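You operate a simulated robot arm through the tools that you are given. There is no shell and no other tool. Be economical: measure what you need, move in short steps, check, and stop when the job is done.

The job below is to be done with a simulated robot arm. You get a single attempt, and the scene is never put back.

Task
Tighten both nuts of the test rig with the blue spanner.
Fine: rig lever to in first; spanner back where it lay.

Only the result counts: the job must be done as asked and must still hold three seconds after the hand-in. Knocking over, shifting, dropping, spilling or breaking anything else fails it.

Robot
A 7-joint arm with a two-finger parallel gripper, fixed in place. Base frame: the origin is at the foot of the arm, x ahead of it, y to its left, z up. Units: mm, degrees, N and s.
Its first joint turns from -66.0 to 66.0 degrees. Payload 2.4 kg.
The TCP is the grasp point between the finger pads, 30 mm short of the fingertips. In the tool frame z runs along the fingers and y along their closing line. Largest opening 94 mm; finger width 28, thickness 10; the body of the gripper, 50 by 96 mm, starts 55 mm behind the TCP.
Orientation is told as [roll, pitch, yaw] about the base's x, y, z axes, in that order, counted from this pose: with the fingers straight down and closing along the base's y, the tool's x points along the base's -x, its y along +y and its z along -z.

Tools
- The arm moves only by the tool send_rows. Its argument "commands" is a list that holds one entry, the list of rows, each a list of 7 numbers: the gripper command, from -1 (shut) to 1 (fully open), values between in proportion, then the shift along the base's x, y, z in mm, then the turn, a rotation vector about the base's x, y, z in rad. In form: [[[hand, dx, dy, dz, wx, wy, wz], ...]]. A call has 1 to 10 rows; each row shifts and turns the commanded pose from where the row before left it. A row lasts 0.2 s, in which the tool goes at most 50 mm and 8.6 degrees; a call with a longer step from one row to the next is refused whole, and so is a gripper value outside its range. Where a pose cannot be reached the arm comes as near as it can. A force on the tool above 80 N (or 10 N above the force at the start of the call, whichever is more), or a blocked arm, ends the call early, and 0.2 s more pass. Each finger travels about 153 mm/s and halts on what it meets, pressing with about 43 N; the grip force reading is that of the motor and also rises with nothing between the fingers. The clock runs only during rows and for 0.2 s after the last one: add rows that do not move to give the fingers time. The reply holds the time, the measured pose of the TCP, the force on the tool along the base axes, the opening and the grip force, in the units named above and with some noise, and new pictures: "pictures" is both (left out), scene, wrist or none.
- Cameras (640 x 400 px; columns grow to the right, rows downward): "scene" is fixed at [59.2, 505.8, 1437.1]; the picture's right is [-0.40, -0.92, 0.00], its down [-0.57, 0.25, -0.78] and it looks along [0.71, -0.31, -0.63] (base axes); focal length 336 px, centre (320, 200). "wrist" rides on the gripper at [-37, 0, -58] in the tool frame; the picture's right is [0.00, -1.00, 0.00], its down [0.97, 0.00, -0.24] and it looks along [0.24, 0.00, 0.97] (tool axes); focal length 218 px, centre (320, 200). There is no depth. A picture from a camera that has moved, and an enlarged one, comes with that camera's place and axes in the base frame and with its lens.
- close_up(camera, box): a new picture of the part [left, top, right, bottom] of that camera's present view, enlarged. The clock stands still meanwhile.
- finish_job(): hands the job in; it is judged then, once.

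Work in short steps. Places have to be worked out from the pictures, the camera data and where the tool is seen: move nearer, look again, correct. Check each grasp and each placing, and mend what went wrong. You have 120 turns and 150 pictures in all, those below and enlarged ones among them. Open the gripper and draw the arm clear of the work before you hand the job in, unless the task says otherwise.

The tools are called after ">>>" by a JSON object that holds its "op" and its "data". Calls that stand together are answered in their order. send_rows: Moves the arm, as the interface text tells. Its arguments: {"type":"object","properties":{"commands":{"type":"array","items":{"type":"array","items":{"type":"array","items":{"type":"number"}}}},"pictures":{"type":"string","enum":["both","scene","wrist","none"]}},"required":["commands"]} The other tools are called the same way: close_up (camera, box) takes an enlarged picture of a part of a camera's view; finish_job () hands the job in.

At the start:

```text
clock: 0.0
tool_pos: [266.9, 337.9, 1173.6]
ee_rot: [0.0, 0.0, 0.0]
wrist_force: [-1.0, 0.8, 0.0]
grip_width: 93.9
grip_force: 0.1
```

scene: 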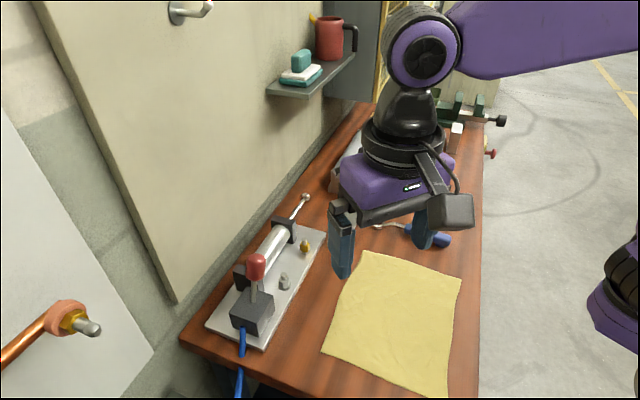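
wrist: 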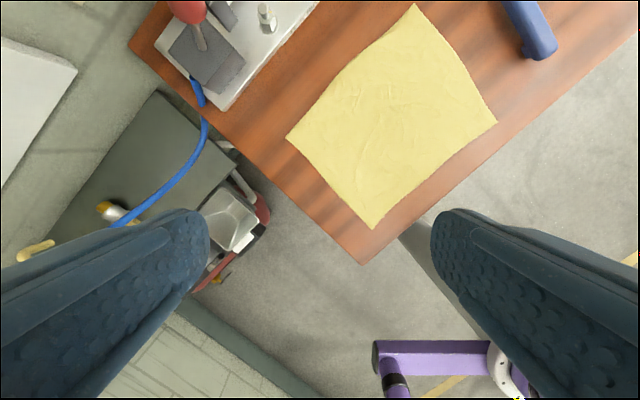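

The pictures show the rig with a red-knobbed lever and two nuts, and a blue-handled tool beyond the cloth. I take enlarged views to identify the parts.

>>> {"op": "close_up", "data": {"camera": "scene", "box": [190, 180, 350, 360]}}

>>> {"op": "close_up", "data": {"camera": "scene", "box": [320, 80, 520, 280]}}

```text
2.22 times, centred on (270, 270) of scene
camera zoom: at [59.2, 505.8, 1437.1], right [-0.4, -0.92, 0.0], down [-0.57, 0.25, -0.78], along [0.71, -0.31, -0.63], focal length 746 px, centre (431, 44)
```

zoom: 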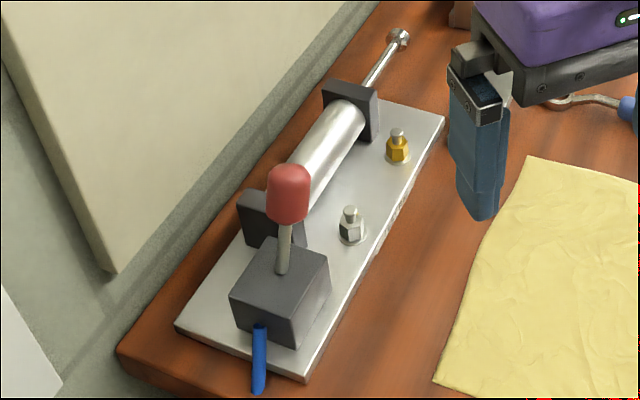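

```text
2.00 times, centred on (420, 180) of scene
camera zoom: at [59.2, 505.8, 1437.1], right [-0.4, -0.92, 0.0], down [-0.57, 0.25, -0.78], along [0.71, -0.31, -0.63], focal length 672 px, centre (120, 240)
```

zoom: 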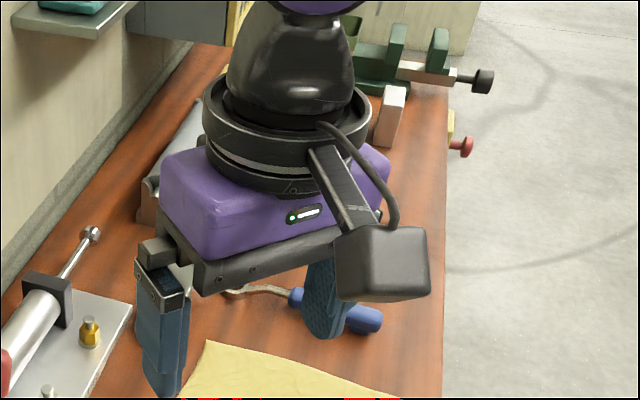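

The table runs diagonally in the base frame; I estimate nuts near (546,386) and (626,301), and the spanner near (551,-50)–(656,64). I move the arm over to look from the wrist camera.

>>> {"op": "send_rows", "data": {"commands": [[[1, 40, -30, -10, 0, 0, 0], [1, 40, -30, -10, 0, 0, 0], [1, 40, -30, -10, 0, 0, 0], [1, 40, -30, -10, 0, 0, 0]]]}}

```text
refused: row 1 steps farther than a row can; nothing moved
```

That step exceeded 50 mm; I use smaller ones.

>>> {"op": "send_rows", "data": {"commands": [[[1, 35, -30, -10, 0, 0, 0], [1, 35, -30, -10, 0, 0, 0], [1, 35, -30, -10, 0, 0, 0], [1, 35, -30, -10, 0, 0, 0]]]}}

```text
clock: 1.0
tool_pos: [408.2, 216.6, 1134.6]
ee_rot: [0.0, -0.1, 0.1]
wrist_force: [1.0, -0.2, 0.6]
grip_width: 94.2
grip_force: 0.0
camera wrist: at [445.4, 216.8, 1191.4], right [0.0, -1.0, 0.0], down [-0.97, 0.0, 0.24], along [-0.24, 0.0, -0.97], focal length 218 px, centre (320, 200)
```

scene: 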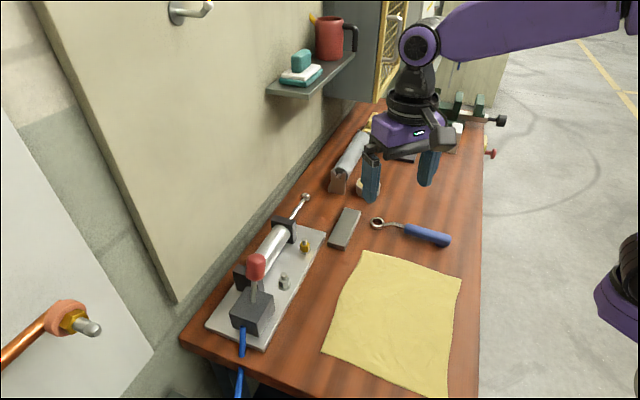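
wrist: 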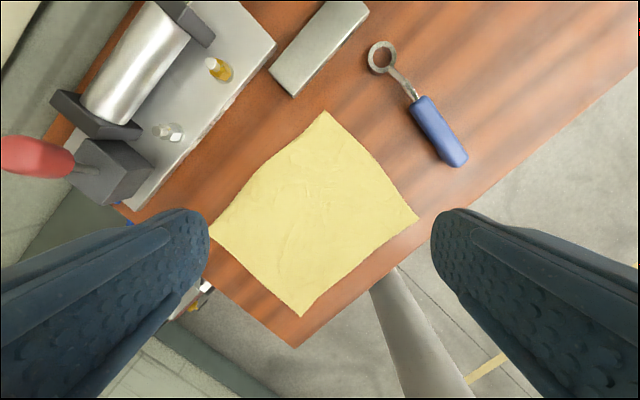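

The spanner is a ring spanner with an offset neck. I enlarge for detail of the rig, spanner and the far end.

>>> {"op": "close_up", "data": {"camera": "wrist", "box": [340, 20, 500, 180]}}

>>> {"op": "close_up", "data": {"camera": "wrist", "box": [0, 0, 280, 220]}}

>>> {"op": "close_up", "data": {"camera": "scene", "box": [200, 180, 340, 350]}}

>>> {"op": "close_up", "data": {"camera": "scene", "box": [320, 80, 520, 260]}}

```text
2.50 times, centred on (420, 100) of wrist
camera zoom: at [445.4, 216.8, 1191.4], right [0.0, -1.0, 0.0], down [-0.97, 0.0, 0.24], along [-0.24, 0.0, -0.97], focal length 546 px, centre (70, 450)
```

zoom: 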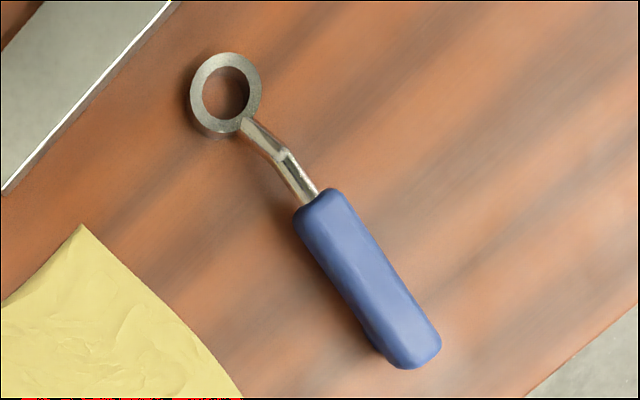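

```text
1.82 times, centred on (140, 110) of wrist
camera zoom: at [445.4, 216.8, 1191.4], right [0.0, -1.0, 0.0], down [-0.97, 0.0, 0.24], along [-0.24, 0.0, -0.97], focal length 397 px, centre (647, 364)
```

zoom: 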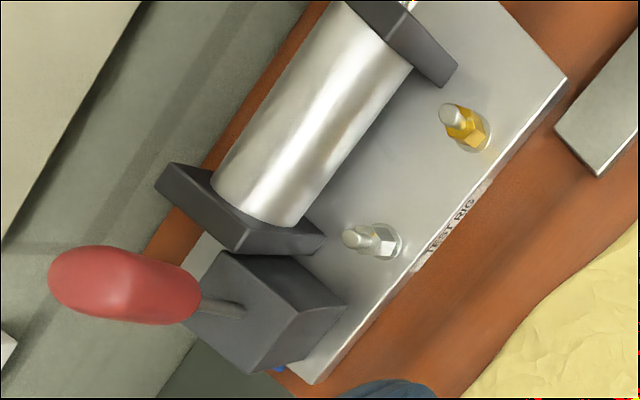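

```text
2.35 times, centred on (270, 265) of scene
camera zoom: at [59.1, 505.8, 1437.1], right [-0.4, -0.92, 0.0], down [-0.57, 0.25, -0.78], along [0.71, -0.31, -0.63], focal length 790 px, centre (438, 47)
```

zoom: 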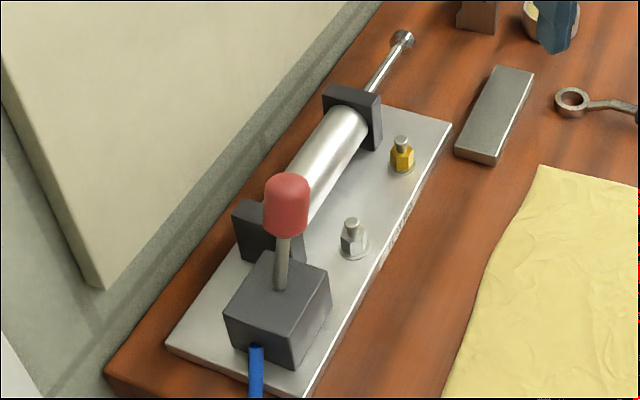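

```text
2.22 times, centred on (420, 170) of scene
camera zoom: at [59.1, 505.8, 1437.1], right [-0.4, -0.92, 0.0], down [-0.57, 0.25, -0.78], along [0.71, -0.31, -0.63], focal length 746 px, centre (98, 267)
```

zoom: 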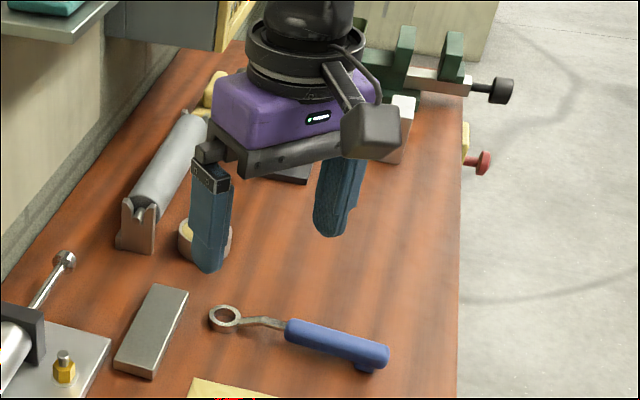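

No obvious marking yet; I go nearer the rig with the tool tilted forward so the wrist camera looks at the valve block and nuts.

>>> {"op": "send_rows", "data": {"commands": [[[1, 0, 25, -25, 0, -0.14, 0], [1, 0, 25, -25, 0, -0.14, 0], [1, 0, 25, -25, 0, -0.14, 0], [1, 0, 25, -25, 0, -0.14, 0], [1, 0, 20, -25, 0, 0, 0], [1, 0, 0, 0, 0, 0, 0]]]}}

```text
clock: 2.4
tool_pos: [406.7, 339.6, 1010.3]
ee_rot: [0.0, -32.1, 0.0]
wrist_force: [-0.8, 0.4, -0.8]
grip_width: 94.0
grip_force: 0.0
camera wrist: at [407.7, 339.9, 1077.7], right [0.0, -1.0, 0.0], down [-0.95, 0.0, -0.31], along [0.31, 0.0, -0.95], focal length 218 px, centre (320, 200)
```

scene: 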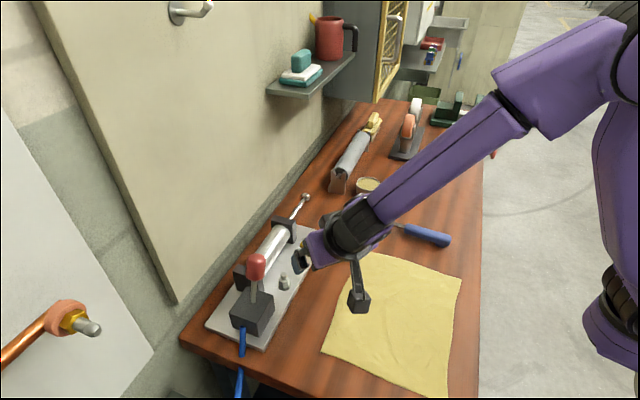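
wrist: 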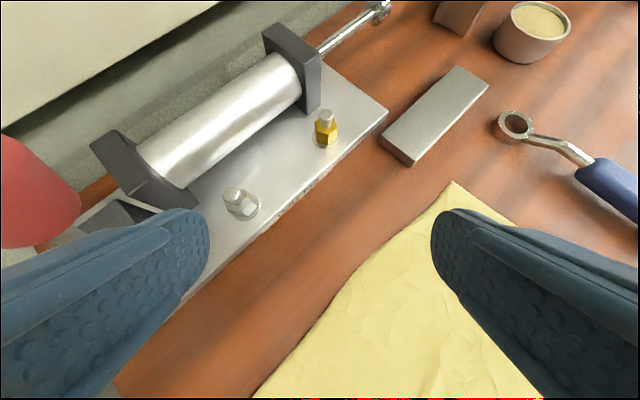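

Good view of the nuts. I enlarge the nuts/rig edge and then will look at the valve.

>>> {"op": "close_up", "data": {"camera": "wrist", "box": [180, 80, 400, 260]}}

>>> {"op": "send_rows", "data": {"commands": [[[1, 0, 35, 30, 0, 0, 0], [1, 0, 35, 30, 0, 0, 0], [1, 0, 35, 25, 0, 0, 0], [1, 0, 0, 0, 0, 0, 0]]], "pictures": "wrist"}}

```text
2.22 times, centred on (290, 170) of wrist
camera zoom: at [407.7, 339.9, 1077.7], right [0.0, -1.0, 0.0], down [-0.95, 0.0, -0.31], along [0.31, 0.0, -0.95], focal length 485 px, centre (387, 267)
```

zoom: 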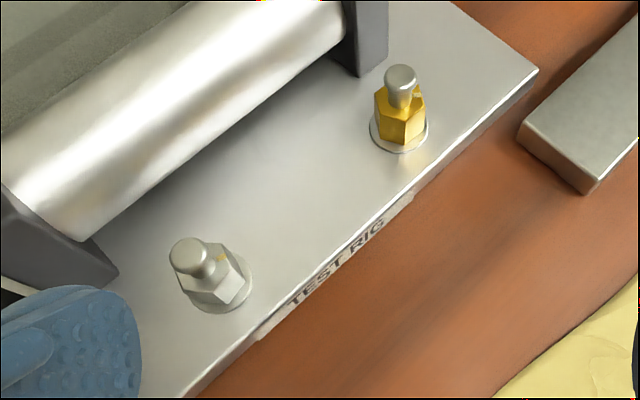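

```text
clock: 3.4
tool_pos: [407.1, 444.3, 1094.9]
ee_rot: [0.0, -32.2, 0.1]
wrist_force: [0.6, -0.2, 0.4]
grip_width: 93.9
grip_force: 0.1
camera wrist: at [407.5, 444.0, 1163.1], right [0.0, -1.0, 0.0], down [-0.95, 0.0, -0.31], along [0.31, 0.0, -0.95], focal length 218 px, centre (320, 200)
```

wrist: 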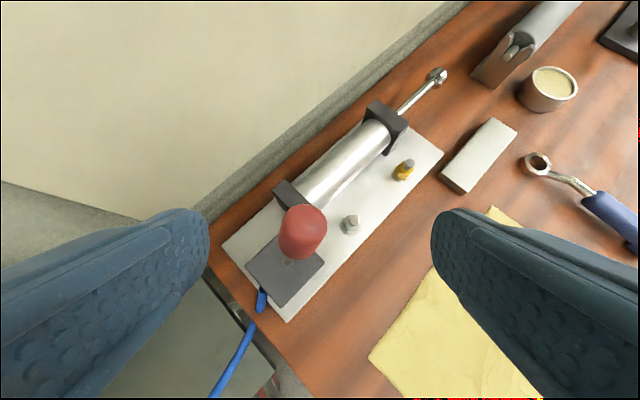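

I enlarge the valve block and lever for markings and tilt.

>>> {"op": "close_up", "data": {"camera": "wrist", "box": [230, 180, 350, 310]}}

>>> {"op": "close_up", "data": {"camera": "scene", "box": [215, 240, 295, 350]}}

```text
3.08 times, centred on (290, 245) of wrist
camera zoom: at [407.5, 444.0, 1163.1], right [0.0, -1.0, 0.0], down [-0.95, 0.0, -0.31], along [0.31, 0.0, -0.95], focal length 672 px, centre (412, 62)
```

zoom: 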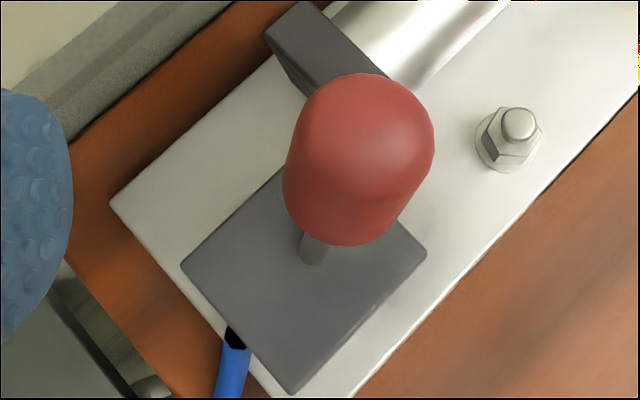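

```text
3.64 times, centred on (255, 295) of scene
camera zoom: at [59.1, 505.8, 1437.1], right [-0.4, -0.92, 0.0], down [-0.57, 0.25, -0.78], along [0.71, -0.31, -0.63], focal length 1222 px, centre (556, -146)
```

zoom: 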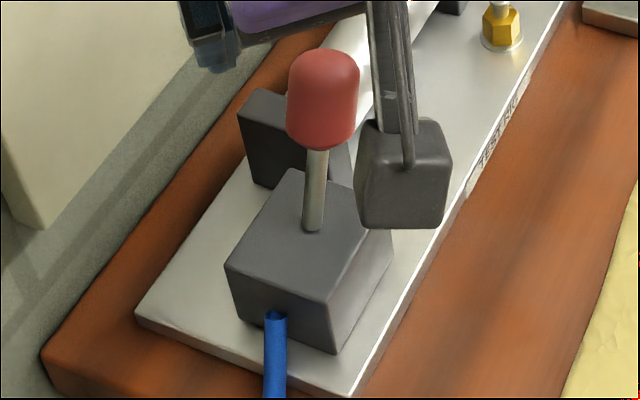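

Triangulating across three views: everything agrees that the real table is at z ≈ 875, not 754. Silver nut stud top ≈ (461,406,925), gold ≈ (537,334,919), lever pivot ≈ (417,477,930), knob ≈ (439,457,993), leaning about 25° toward the extended rod, so "in" should be the other way. I right the tool, yaw it along the rig and stand beside the knob on the rod side.

>>> {"op": "send_rows", "data": {"commands": [[[1, 21, -9, 0, 0, 0.14, 0], [1, 21, -9, 0, 0, 0.14, 0], [1, 21, -9, 0, 0, 0.14, 0], [1, 20, -9, 0, 0, 0.14, 0], [-1, 0, 0, 0, 0, 0, 0.139], [-1, 0, 0, 0, 0, 0, 0.139], [-1, 0, 0, 0, 0, 0, 0.139], [-1, 0, 0, 0, 0, 0, 0.139], [-1, 0, 0, 0, 0, 0, 0.139], [-1, 0, 0, 0, 0, 0, 0.139]]]}}

```text
clock: 5.6
tool_pos: [490.2, 406.0, 1093.9]
ee_rot: [0.1, 0.0, 47.9]
wrist_force: [-0.2, 0.8, -0.6]
grip_width: 0.0
grip_force: 32.6
camera wrist: at [515.2, 434.3, 1151.6], right [0.74, -0.67, 0.0], down [-0.65, -0.72, 0.24], along [-0.16, -0.18, -0.97], focal length 218 px, centre (320, 200)
```

scene: 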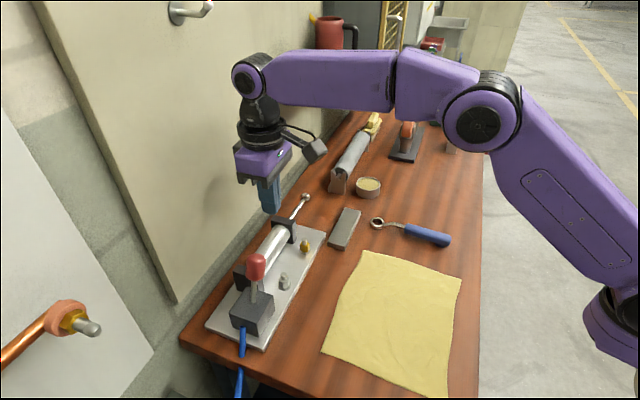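
wrist: 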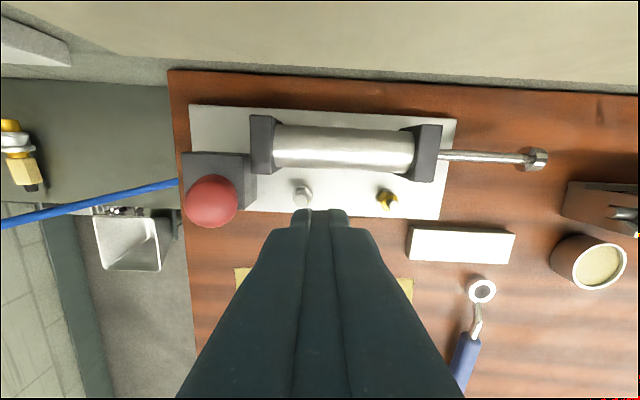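

The wrist view is now squared to the rig (rig axis ≈ (.74,-.67)). I lower the closed fingertips to knob height on the rod side, leaving clearance.

>>> {"op": "send_rows", "data": {"commands": [[[-1, -5, 6, -25, 0, 0, 0], [-1, -5, 7, -25, 0, 0, 0], [-1, 0, 0, -24, 0, 0, 0], [-1, 0, 0, 0, 0, 0, 0]]]}}

```text
clock: 6.6
tool_pos: [480.8, 419.8, 1019.3]
ee_rot: [0.0, 0.0, 47.8]
wrist_force: [0.5, 0.4, 1.3]
grip_width: 0.0
grip_force: 33.1
camera wrist: at [505.3, 447.5, 1076.9], right [0.74, -0.67, 0.0], down [-0.65, -0.72, 0.24], along [-0.16, -0.18, -0.97], focal length 218 px, centre (320, 200)
```

scene: 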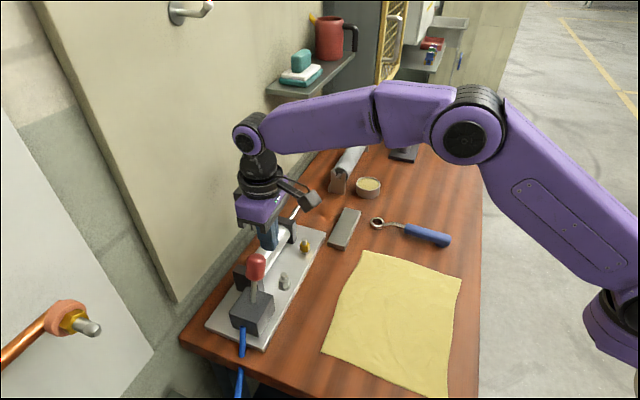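
wrist: 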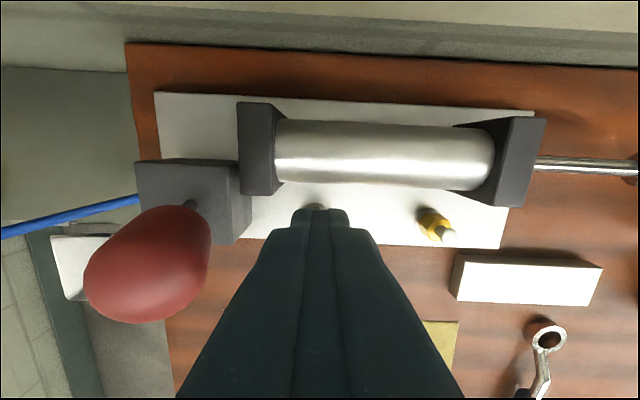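

Knob is lined up with the push direction, ~30 mm before contact. I push along (-.74,.67) in small steps.

>>> {"op": "send_rows", "data": {"commands": [[[-1, -9, 8, 0, 0, 0, 0], [-1, -9, 8, 0, 0, 0, 0], [-1, -9, 8, -2, 0, 0, 0], [-1, -9, 8, -2, 0, 0, 0], [-1, -9, 8, 0, 0, 0, 0], [-1, -9, 8, 0, 0, 0, 0]]]}}

```text
clock: 7.7
tool_pos: [449.2, 451.3, 1028.0]
ee_rot: [-0.3, -1.3, 47.1]
wrist_force: [0.7, -5.6, 11.6]
grip_width: 0.0
grip_force: 32.8
stopped in row 5: the force on the tool passed its limit (the readings are from after the stop); the commanded pose is now the measured one
camera wrist: at [473.8, 477.6, 1086.4], right [0.73, -0.68, 0.0], down [-0.66, -0.71, 0.22], along [-0.15, -0.16, -0.98], focal length 218 px, centre (320, 200)
```

scene: 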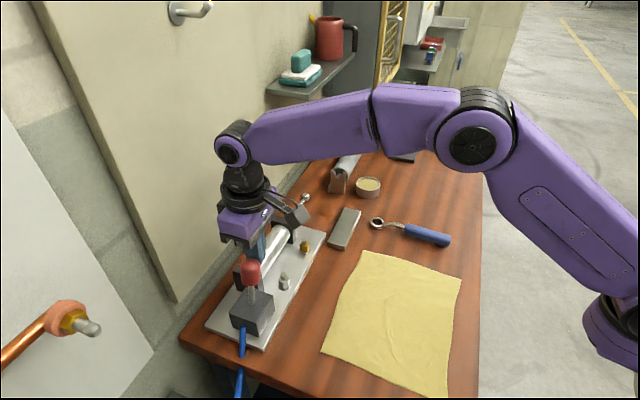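
wrist: 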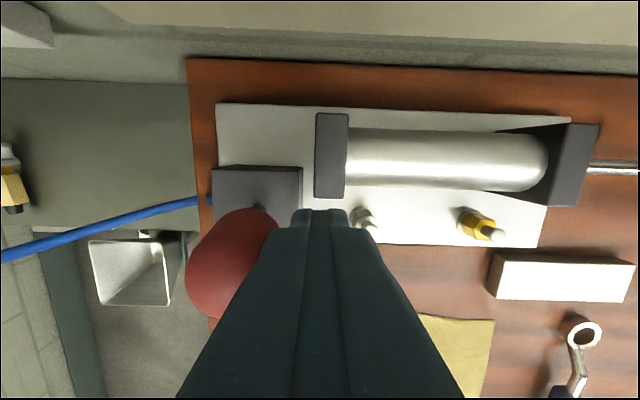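

The finger rode up (z rose 12 mm): it was touching the rounded top of the knob. I back off, go lower (tip ≈ 973) and push again.

>>> {"op": "send_rows", "data": {"commands": [[[-1, 9, -8, 0, 0, 0, 0], [-1, 9, -8, 0, 0, 0, 0], [-1, 0, 0, -13, 0, 0, 0], [-1, 0, 0, -13, 0, 0, 0], [-1, 0, 0, 0, 0, 0, 0]]]}}

>>> {"op": "close_up", "data": {"camera": "scene", "box": [205, 180, 315, 350]}}

```text
clock: 8.9
tool_pos: [466.9, 436.0, 1000.6]
ee_rot: [-0.2, -1.1, 47.2]
wrist_force: [-0.7, 0.0, 0.5]
grip_width: 0.0
grip_force: 32.7
camera wrist: at [490.7, 462.9, 1058.7], right [0.73, -0.68, 0.0], down [-0.66, -0.72, 0.22], along [-0.15, -0.16, -0.98], focal length 218 px, centre (320, 200)
```

scene: 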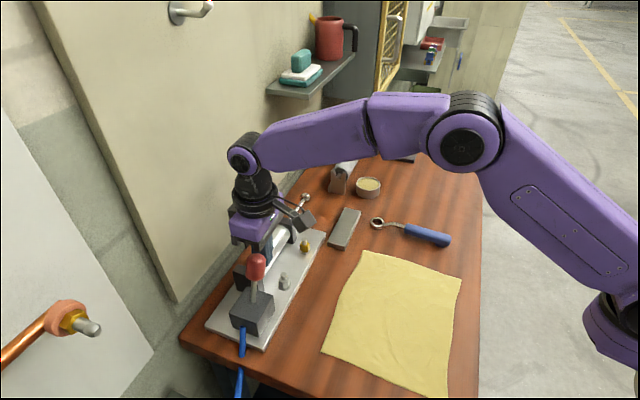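
wrist: 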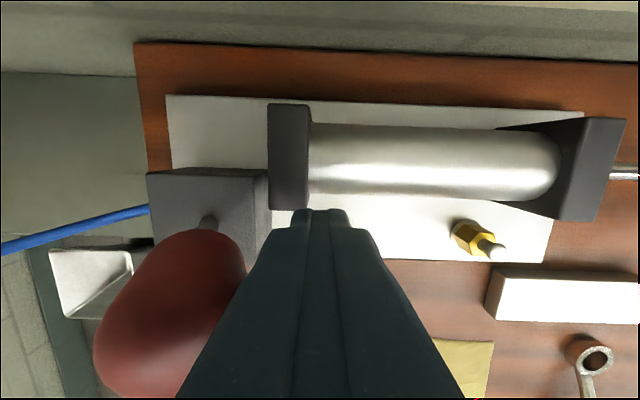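

```text
2.35 times, centred on (260, 265) of scene
camera zoom: at [59.2, 505.8, 1437.1], right [-0.4, -0.92, 0.0], down [-0.57, 0.25, -0.78], along [0.71, -0.31, -0.63], focal length 790 px, centre (461, 47)
```

zoom: 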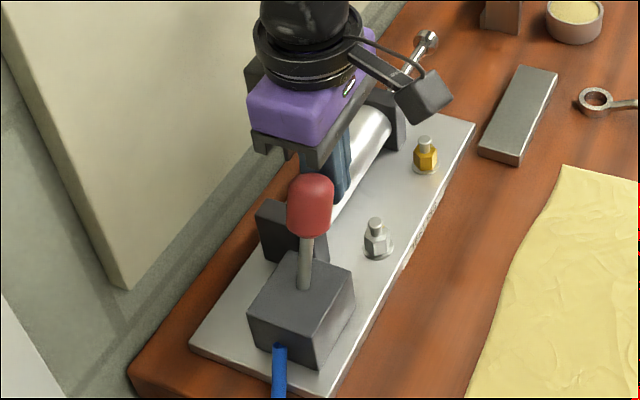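

The lever springs back to its start, so it needs a full throw. The knob sits ~6 mm nearer the edge than my push line; I correct that and push at mid‑knob.

>>> {"op": "send_rows", "data": {"commands": [[[-1, -4, -4, 0, 0, 0, 0], [-1, -6, 5.3, 0, 0, 0, 0], [-1, -6, 5.3, 0, 0, 0, 0], [-1, -6, 5.3, 0, 0, 0, 0], [-1, -6, 5.3, 0, 0, 0, 0], [-1, -6, 5.3, 0, 0, 0, 0], [-1, -6, 5.3, 0, 0, 0, 0], [-1, -6, 5.3, 0, 0, 0, 0]]]}}

```text
clock: 10.7
tool_pos: [419.0, 470.1, 999.8]
ee_rot: [-0.2, -1.1, 47.3]
wrist_force: [0.1, 0.3, 1.7]
grip_width: 0.0
grip_force: 33.2
camera wrist: at [444.0, 496.8, 1059.0], right [0.73, -0.68, 0.0], down [-0.66, -0.72, 0.22], along [-0.15, -0.16, -0.98], focal length 218 px, centre (320, 200)
```

scene: 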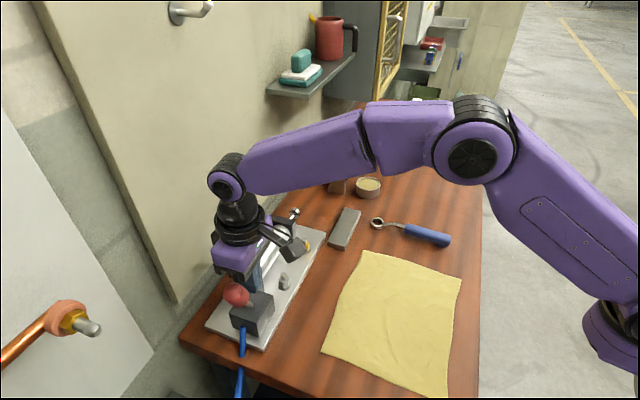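
wrist: 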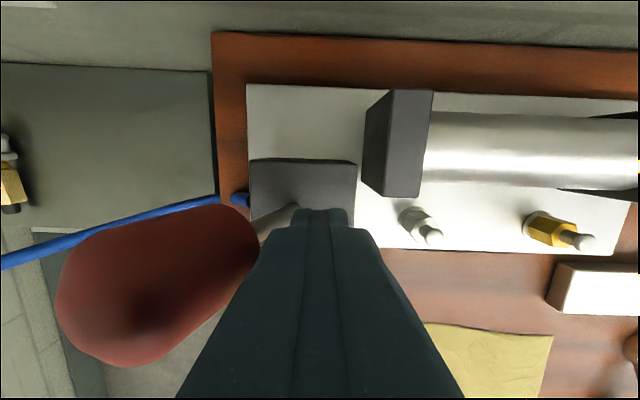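

The lever snapped over and the rod end seems to have moved inward. I raise clear and check.

>>> {"op": "send_rows", "data": {"commands": [[[-1, 7, -6, 10, 0, 0, 0], [-1, 7, -6, 30, 0, 0, 0], [-1, 10, -20, 40, 0, 0, 0], [-1, 10, -20, 40, 0, 0, 0], [-1, 20, -40, 0, 0, 0, 0], [-1, 0, 0, 0, 0, 0, 0]]]}}

>>> {"op": "close_up", "data": {"camera": "scene", "box": [205, 180, 345, 350]}}

```text
clock: 12.1
tool_pos: [476.7, 377.0, 1120.1]
ee_rot: [-0.2, -1.2, 47.2]
wrist_force: [0.1, 0.0, 0.3]
grip_width: 0.0
grip_force: 32.6
camera wrist: at [500.2, 403.6, 1179.8], right [0.73, -0.68, 0.0], down [-0.66, -0.72, 0.22], along [-0.15, -0.16, -0.98], focal length 218 px, centre (320, 200)
```

scene: 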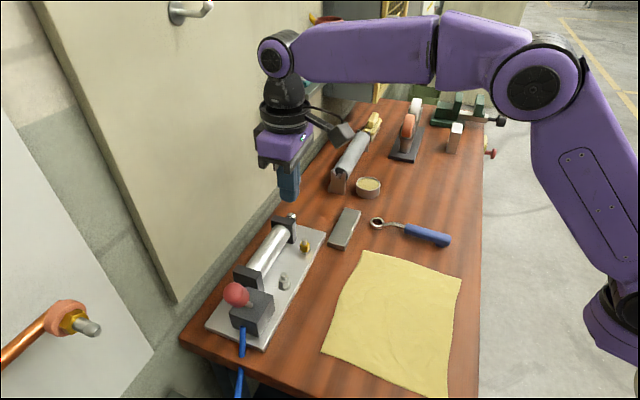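
wrist: 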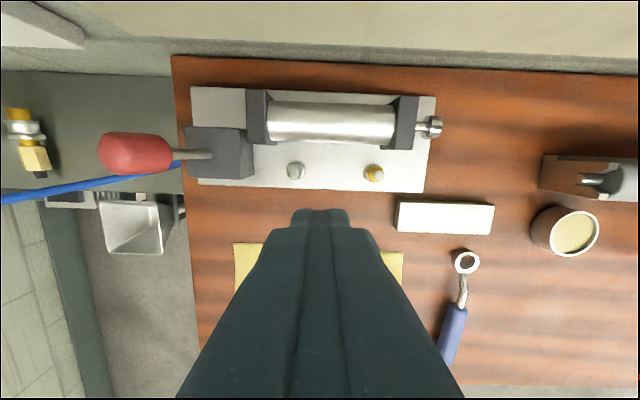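

```text
2.35 times, centred on (275, 265) of scene
camera zoom: at [59.2, 505.8, 1437.1], right [-0.4, -0.92, 0.0], down [-0.57, 0.25, -0.78], along [0.71, -0.31, -0.63], focal length 790 px, centre (426, 47)
```

zoom: 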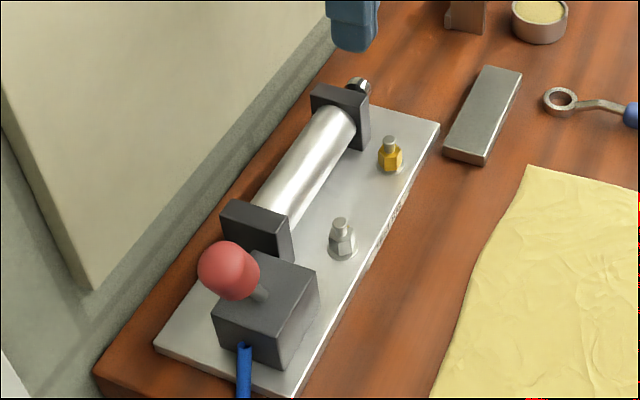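

Rod is fully retracted: the lever is in. Next the spanner: I estimate ring (546,145), handle from (494,97) to (426,29), lying perpendicular to the rig. I move above the handle with open fingers.

>>> {"op": "send_rows", "data": {"commands": [[[1, -2, -39, -8, 0, 0.02, 0], [1, -2, -39, -8, 0, 0, -0.05], [1, -2, -39, -8, 0, 0, 0], [1, -2, -39, -8, 0, 0, 0], [1, -2, -39, -8, 0, 0, 0], [1, -2, -39, -8, 0, 0, 0], [1, -2, -39, -8, 0, 0, 0], [1, -2, -39, -8, 0, 0, 0], [1, 0, 0, 0, 0, 0, 0]]]}}

```text
clock: 14.1
tool_pos: [458.0, 65.0, 1055.8]
ee_rot: [0.7, -0.4, 44.4]
wrist_force: [0.4, -0.2, 0.4]
grip_width: 93.7
grip_force: 0.1
camera wrist: at [484.4, 89.9, 1113.8], right [0.7, -0.72, -0.01], down [-0.69, -0.68, 0.23], along [-0.17, -0.16, -0.97], focal length 218 px, centre (320, 200)
```

scene: 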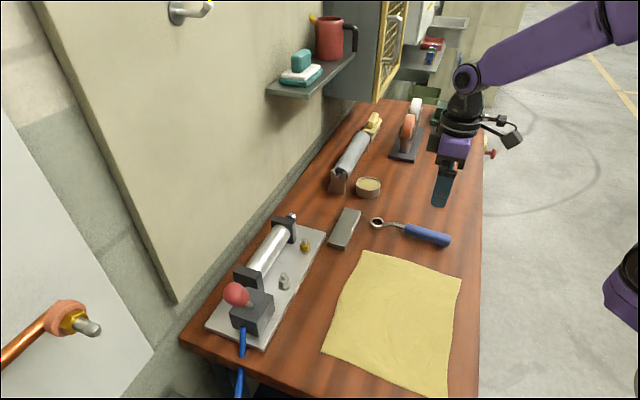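
wrist: 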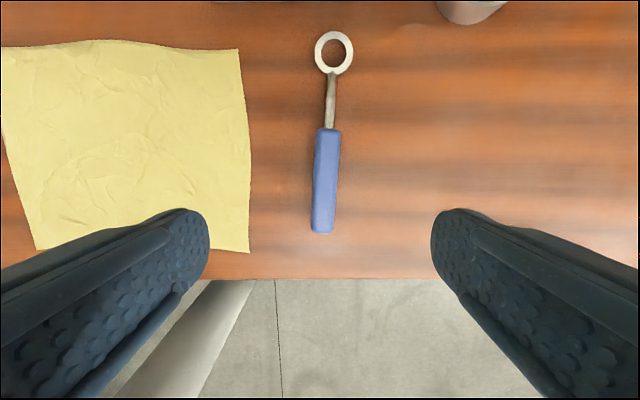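

Clear view: handle centre ≈ (464,65), pointing at about 220.7°, width ~27 mm. I turn the tool −3.7°, centre it and come down partway.

>>> {"op": "send_rows", "data": {"commands": [[[1, 4, 2, -30, -0.012, 0.007, -0.065], [1, 3, 0, -30, 0, 0, 0], [1, 0, 0, -30, 0, 0, 0], [1, 0, 0, -10, 0, 0, 0], [1, 0, 0, 0, 0, 0, 0]]]}}

```text
clock: 15.3
tool_pos: [465.3, 66.1, 956.6]
ee_rot: [0.4, 0.4, 40.6]
wrist_force: [-0.3, 1.1, 0.0]
grip_width: 94.0
grip_force: 0.0
camera wrist: at [493.6, 91.2, 1013.6], right [0.65, -0.76, -0.01], down [-0.73, -0.63, 0.25], along [-0.19, -0.16, -0.97], focal length 218 px, centre (320, 200)
```

scene: 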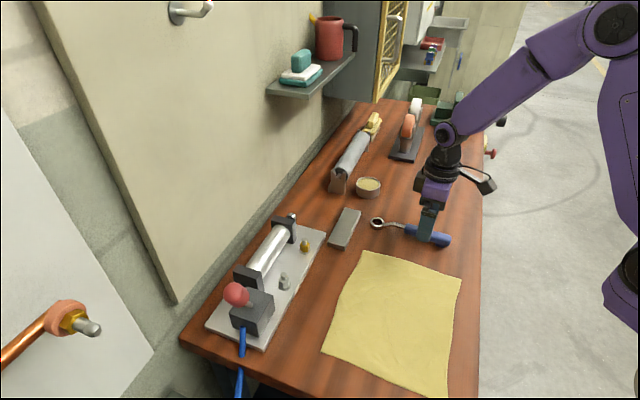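
wrist: 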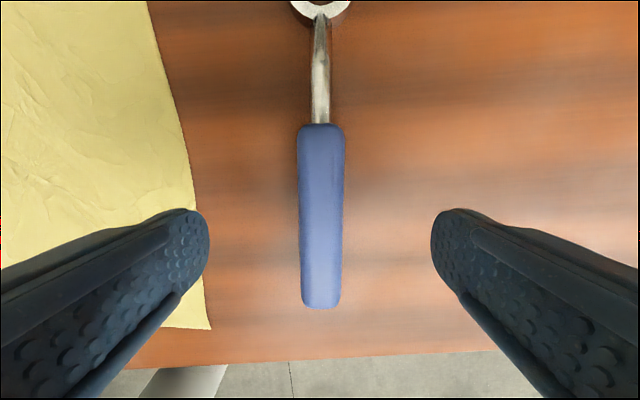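

Centred over the handle. I narrow the opening to ~60 mm to stay off the cloth and descend to z ≈ 912, watching the force.

>>> {"op": "send_rows", "data": {"commands": [[[0.3, 0, 0, -15, -0.007, -0.007, 0], [0.3, 0, 0, -15, 0, 0, 0], [0.3, 0, 0, -9, 0, 0, 0], [0.3, 0, 0, -5, 0, 0, 0], [0.3, 0, 0, 0, 0, 0, 0]]]}}

>>> {"op": "close_up", "data": {"camera": "scene", "box": [360, 180, 480, 270]}}

```text
clock: 16.5
tool_pos: [464.6, 67.6, 912.8]
ee_rot: [-0.1, 0.3, 40.6]
wrist_force: [-0.4, 0.6, 0.0]
grip_width: 61.0
grip_force: 0.1
camera wrist: at [493.2, 91.9, 969.9], right [0.65, -0.76, 0.0], down [-0.74, -0.63, 0.25], along [-0.18, -0.16, -0.97], focal length 218 px, centre (320, 200)
```

scene: 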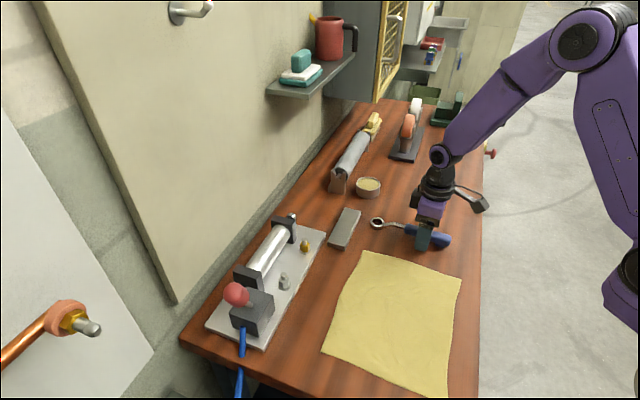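
wrist: 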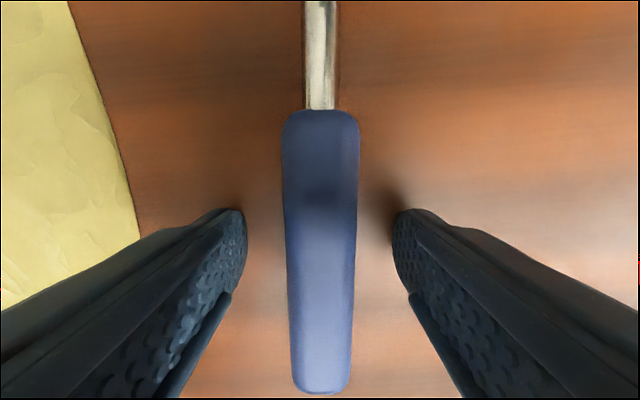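

```text
4.44 times, centred on (420, 225) of scene
camera zoom: at [59.2, 505.8, 1437.1], right [-0.4, -0.92, 0.0], down [-0.57, 0.25, -0.78], along [0.71, -0.31, -0.63], focal length 1493 px, centre (-124, 89)
```

zoom: 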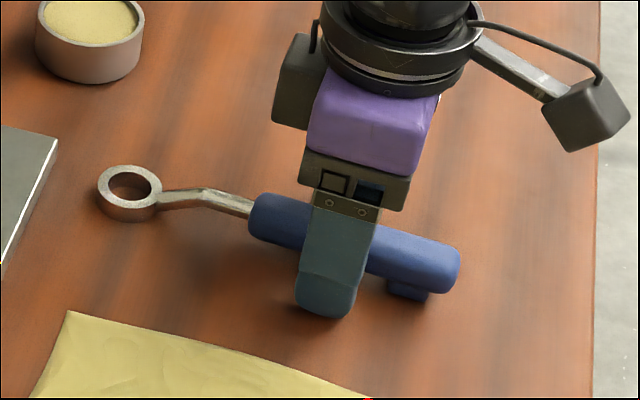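

Fingers straddle the handle, which rests on a small foot. I lower 4 mm more and close; this pose is the return pose for later.

>>> {"op": "send_rows", "data": {"commands": [[[0.3, 0, 0, -4, 0, 0, 0], [0.3, 0, 0, 0, 0, 0, 0], [-1, 0, 0, 0, 0, 0, 0], [-1, 0, 0, 0, 0, 0, 0], [-1, 0, 0, 0, 0, 0, 0]]], "pictures": "wrist"}}

```text
clock: 17.7
tool_pos: [464.7, 69.2, 909.4]
ee_rot: [-0.4, 0.1, 40.9]
wrist_force: [-11.4, 25.5, 49.5]
grip_width: 28.0
grip_force: 43.1
camera wrist: at [493.0, 94.8, 967.7], right [0.65, -0.76, 0.01], down [-0.74, -0.63, 0.24], along [-0.18, -0.16, -0.97], focal length 218 px, centre (320, 200)
```

wrist: 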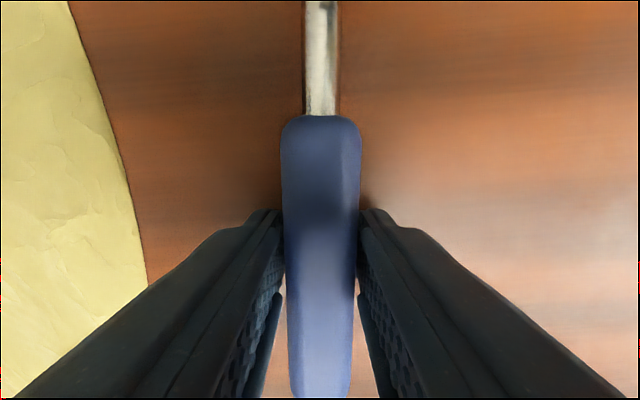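

Gripped at 28 mm, but there is an upward force of ~50 N, so the tips likely touch the table. I ease up a few mm and watch the force.

>>> {"op": "send_rows", "data": {"commands": [[[-1, 0, 0, 3, 0, 0, 0], [-1, 0, 0, 3, 0, 0, 0], [-1, 0, 0, 0, 0, 0, 0]]], "pictures": "wrist"}}

```text
clock: 18.5
tool_pos: [465.1, 66.3, 913.5]
ee_rot: [-0.1, 0.5, 40.5]
wrist_force: [-0.3, -0.5, -1.3]
grip_width: 27.8
grip_force: 42.8
camera wrist: at [493.3, 91.2, 971.4], right [0.65, -0.76, 0.0], down [-0.74, -0.63, 0.25], along [-0.19, -0.16, -0.97], focal length 218 px, centre (320, 200)
```

wrist: 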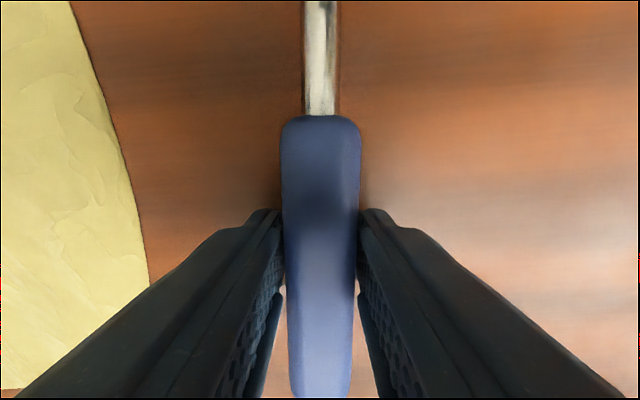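

Free now and the spanner follows. I lift it 80 mm and look.

>>> {"op": "send_rows", "data": {"commands": [[[-1, 0, 0, 20, 0, 0, 0], [-1, 0, 0, 30, 0, 0, 0], [-1, 0, 0, 30, 0, 0, 0], [-1, 0, 0, 0, 0, 0, 0]]]}}

>>> {"op": "close_up", "data": {"camera": "scene", "box": [350, 150, 480, 260]}}

```text
clock: 19.5
tool_pos: [465.2, 66.8, 994.8]
ee_rot: [0.0, 0.4, 40.6]
wrist_force: [-0.2, 0.0, -1.1]
grip_width: 27.7
grip_force: 43.0
camera wrist: at [493.6, 91.6, 1052.0], right [0.65, -0.76, 0.0], down [-0.74, -0.63, 0.25], along [-0.19, -0.16, -0.97], focal length 218 px, centre (320, 200)
```

scene: 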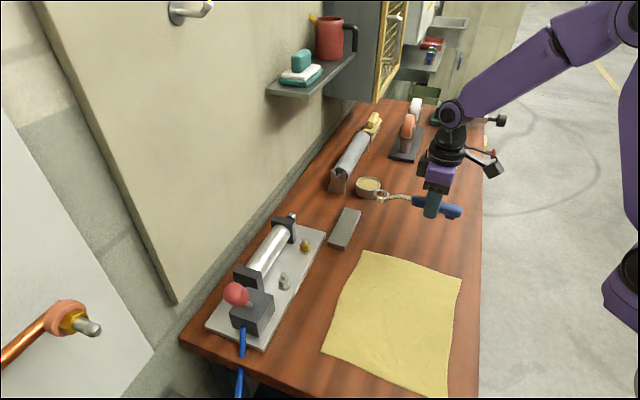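
wrist: 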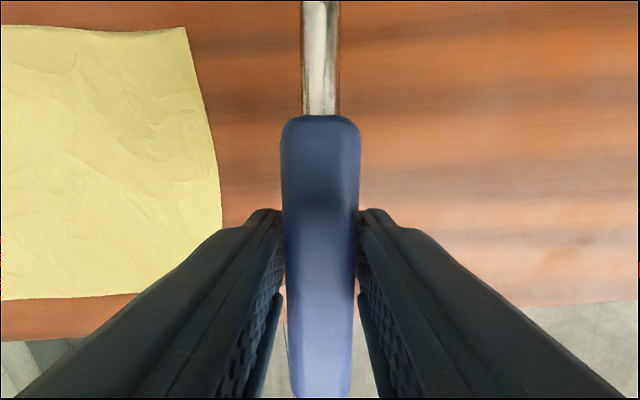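

```text
3.64 times, centred on (415, 205) of scene
camera zoom: at [59.2, 505.8, 1437.0], right [-0.4, -0.92, 0.0], down [-0.57, 0.25, -0.78], along [0.71, -0.31, -0.63], focal length 1222 px, centre (-26, 182)
```

zoom: 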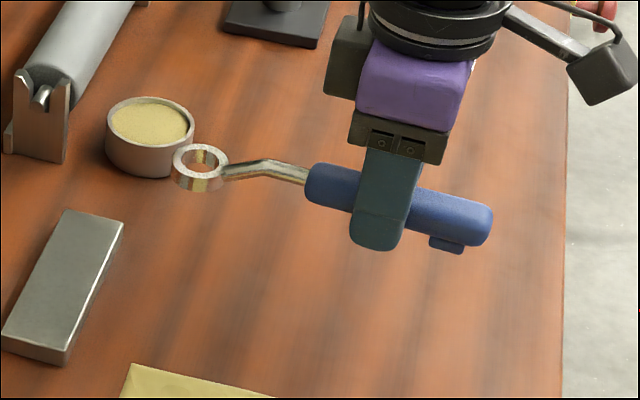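

The spanner is held level; ring is ~112 mm ahead of the TCP and its top ~24 mm below it. I carry it so that the ring hangs above the silver nut at safe height.

>>> {"op": "send_rows", "data": {"commands": [[[-1, -11, 33, 0, 0, 0, 0], [-1, -11, 33, 0, 0, 0, 0], [-1, -11, 33, 0, 0, 0, 0], [-1, -11, 33, 0, 0, 0, 0], [-1, -11, 33, 0, 0, 0, 0], [-1, -11, 33, 0, 0, 0, 0], [-1, -11, 33, 0, 0, 0, 0], [-1, -11, 33, 0, 0, 0, 0], [-1, 0, 0, -10, 0, 0, 0], [-1, 0, 0, 0, 0, 0, 0]]]}}

>>> {"op": "close_up", "data": {"camera": "scene", "box": [240, 220, 340, 320]}}

```text
clock: 21.7
tool_pos: [377.7, 331.1, 985.0]
ee_rot: [-0.2, 0.3, 40.7]
wrist_force: [0.4, 0.3, -1.7]
grip_width: 27.8
grip_force: 43.3
camera wrist: at [405.3, 356.0, 1042.0], right [0.65, -0.76, 0.0], down [-0.74, -0.63, 0.25], along [-0.19, -0.16, -0.97], focal length 218 px, centre (320, 200)
```

scene: 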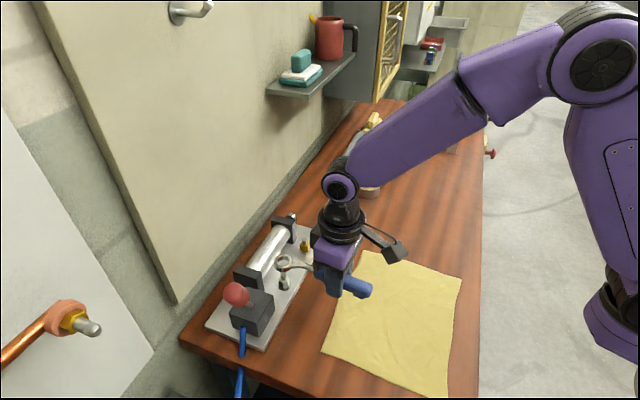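
wrist: 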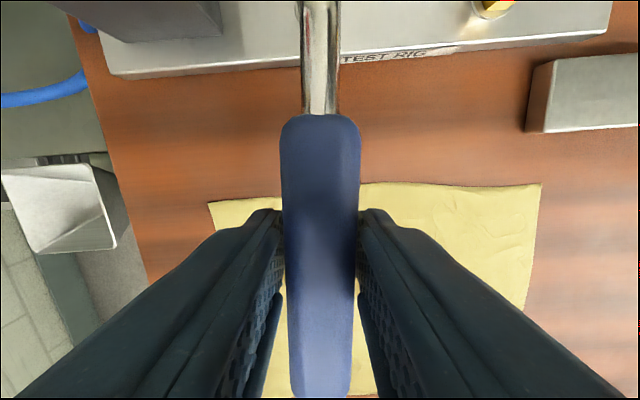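

```text
4.00 times, centred on (290, 270) of scene
camera zoom: at [59.2, 505.8, 1437.0], right [-0.4, -0.92, 0.0], down [-0.57, 0.25, -0.78], along [0.71, -0.31, -0.63], focal length 1344 px, centre (440, -80)
```

zoom: 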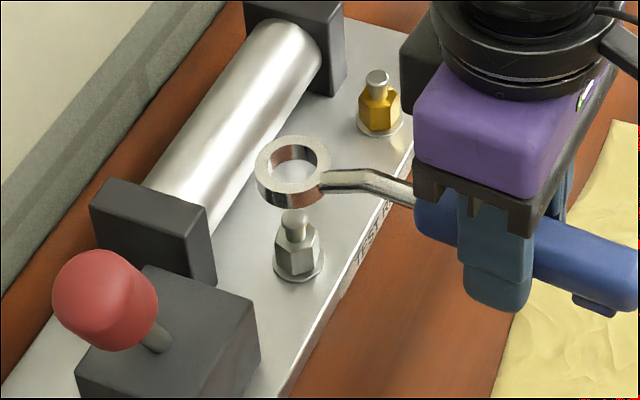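

Ring centre computes to ≈ (461.4,404.3), nut axis ≈ (461.8,406): nearly aligned. I shift 1.5 mm and lower 30 mm so the stud should show inside the ring.

>>> {"op": "send_rows", "data": {"commands": [[[-1, 0.4, 1.5, -10, 0, 0, 0], [-1, 0, 0, -10, 0, 0, 0], [-1, 0, 0, -10, 0, 0, 0], [-1, 0, 0, 0, 0, 0, 0]]], "pictures": "none"}}

>>> {"op": "close_up", "data": {"camera": "scene", "box": [260, 240, 320, 300]}}

```text
clock: 22.7
tool_pos: [378.1, 333.2, 955.1]
ee_rot: [-0.2, 0.3, 40.6]
wrist_force: [0.3, 0.2, -1.0]
grip_width: 27.8
grip_force: 43.2
```

```text
6.67 times, centred on (290, 270) of scene
camera zoom: at [59.2, 505.8, 1437.0], right [-0.4, -0.92, 0.0], down [-0.57, 0.25, -0.78], along [0.71, -0.31, -0.63], focal length 2240 px, centre (520, -267)
```

zoom: 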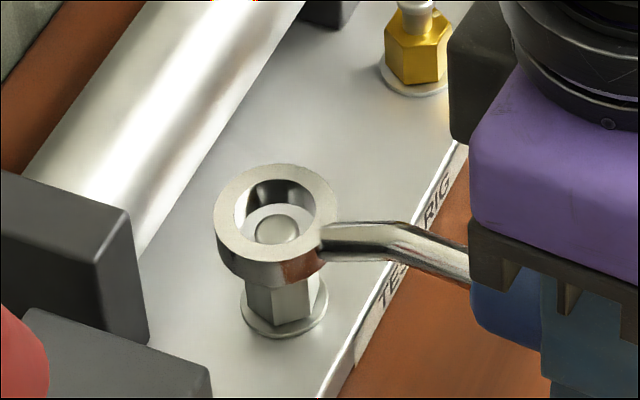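

The stud is centred in the ring to about 1 mm. I lower in small steps and watch the force.

>>> {"op": "send_rows", "data": {"commands": [[[-1, -0.6, 0.3, -4, 0, 0, 0], [-1, 0, 0, -4, 0, 0, 0], [-1, 0, 0, -3, 0, 0, 0], [-1, 0, 0, -3, 0, 0, 0], [-1, 0, 0, 0, 0, 0, 0]]], "pictures": "none"}}

>>> {"op": "close_up", "data": {"camera": "scene", "box": [260, 240, 320, 300]}}

```text
clock: 23.9
tool_pos: [376.8, 333.0, 941.4]
ee_rot: [-0.1, 0.5, 40.6]
wrist_force: [-0.4, 0.2, -0.4]
grip_width: 27.8
grip_force: 42.7
```

```text
6.67 times, centred on (290, 270) of scene
camera zoom: at [59.2, 505.8, 1437.0], right [-0.4, -0.92, 0.0], down [-0.57, 0.25, -0.78], along [0.71, -0.31, -0.63], focal length 2240 px, centre (520, -267)
```

zoom: 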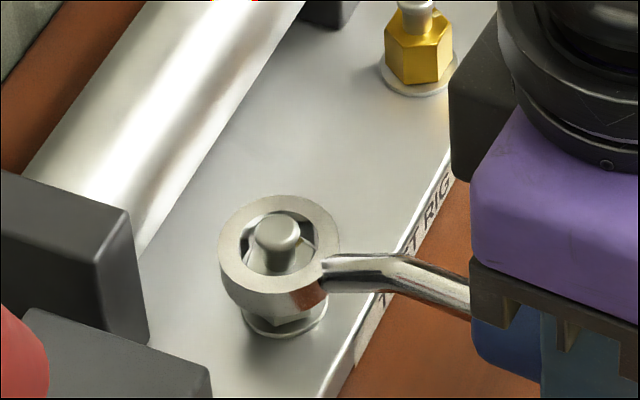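

The ring already encloses the upper part of the nut with no contact force. I lower a bit more until near the washer.

>>> {"op": "send_rows", "data": {"commands": [[[-1, 0, 0, -2, 0, 0, 0], [-1, 0, 0, -2, 0, 0, 0], [-1, 0, 0, -1, 0, 0, 0], [-1, 0, 0, 0, 0, 0, 0]]], "pictures": "none"}}

>>> {"op": "close_up", "data": {"camera": "scene", "box": [265, 255, 305, 295]}}

```text
clock: 24.9
tool_pos: [376.9, 334.1, 934.1]
ee_rot: [-0.2, 0.5, 40.5]
wrist_force: [0.0, 0.0, -1.1]
grip_width: 27.9
grip_force: 43.1
```

```text
10.00 times, centred on (285, 275) of scene
camera zoom: at [59.2, 505.8, 1437.0], right [-0.4, -0.92, 0.0], down [-0.57, 0.25, -0.78], along [0.71, -0.31, -0.63], focal length 3359 px, centre (670, -550)
```

zoom: 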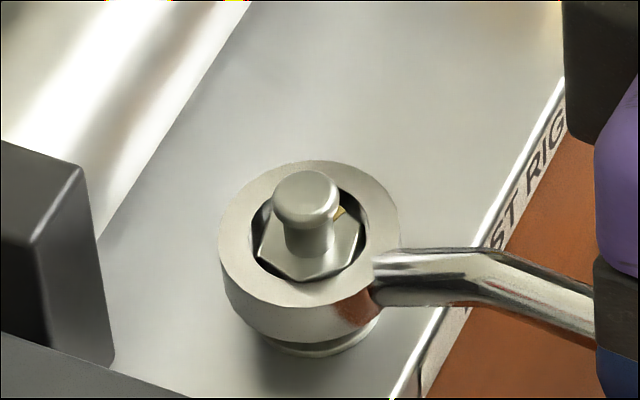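

The ring surrounds the nut squarely. I turn clockwise ~14° about the nut centre (461,406) with radius 111 mm, and read the forces.

>>> {"op": "send_rows", "data": {"commands": [[[-1, -8.04, 10.65, 0, 0, 0, -0.12], [-1, -6.67, 11.46, 0, 0, 0, -0.12], [-1, 0, 0, 0, 0, 0, 0]]], "pictures": "none"}}

>>> {"op": "close_up", "data": {"camera": "scene", "box": [265, 255, 305, 295]}}

```text
clock: 25.7
tool_pos: [363.0, 356.0, 935.0]
ee_rot: [-0.2, 0.3, 26.8]
wrist_force: [0.0, 0.3, -2.3]
grip_width: 27.9
grip_force: 42.6
```

```text
10.00 times, centred on (285, 275) of scene
camera zoom: at [59.2, 505.8, 1437.0], right [-0.4, -0.92, 0.0], down [-0.57, 0.25, -0.78], along [0.71, -0.31, -0.63], focal length 3359 px, centre (670, -550)
```

zoom: 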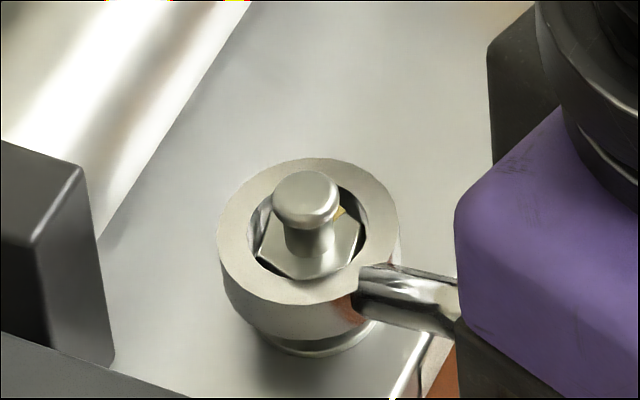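

The nut did not turn and there was no resistance, so either there is play or the ring is not seated. I lower until it touches the washer.

>>> {"op": "send_rows", "data": {"commands": [[[-1, 0, 0, -1.5, 0, 0, 0], [-1, 0, 0, -1.5, 0, 0, 0], [-1, 0, 0, -1.5, 0, 0, 0], [-1, 0, 0, 0, 0, 0, 0]]], "pictures": "none"}}

>>> {"op": "close_up", "data": {"camera": "scene", "box": [265, 255, 305, 295]}}

```text
clock: 26.7
tool_pos: [362.9, 355.0, 932.2]
ee_rot: [-0.1, 0.5, 26.9]
wrist_force: [0.2, -0.6, -0.6]
grip_width: 27.9
grip_force: 42.8
```

```text
10.00 times, centred on (285, 275) of scene
camera zoom: at [59.2, 505.8, 1437.0], right [-0.4, -0.92, 0.0], down [-0.57, 0.25, -0.78], along [0.71, -0.31, -0.63], focal length 3359 px, centre (670, -550)
```

zoom: 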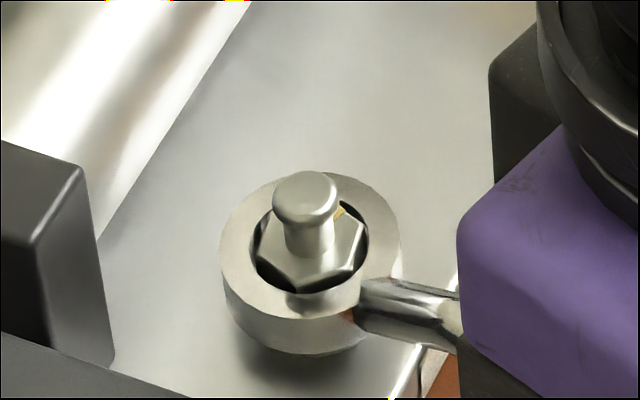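

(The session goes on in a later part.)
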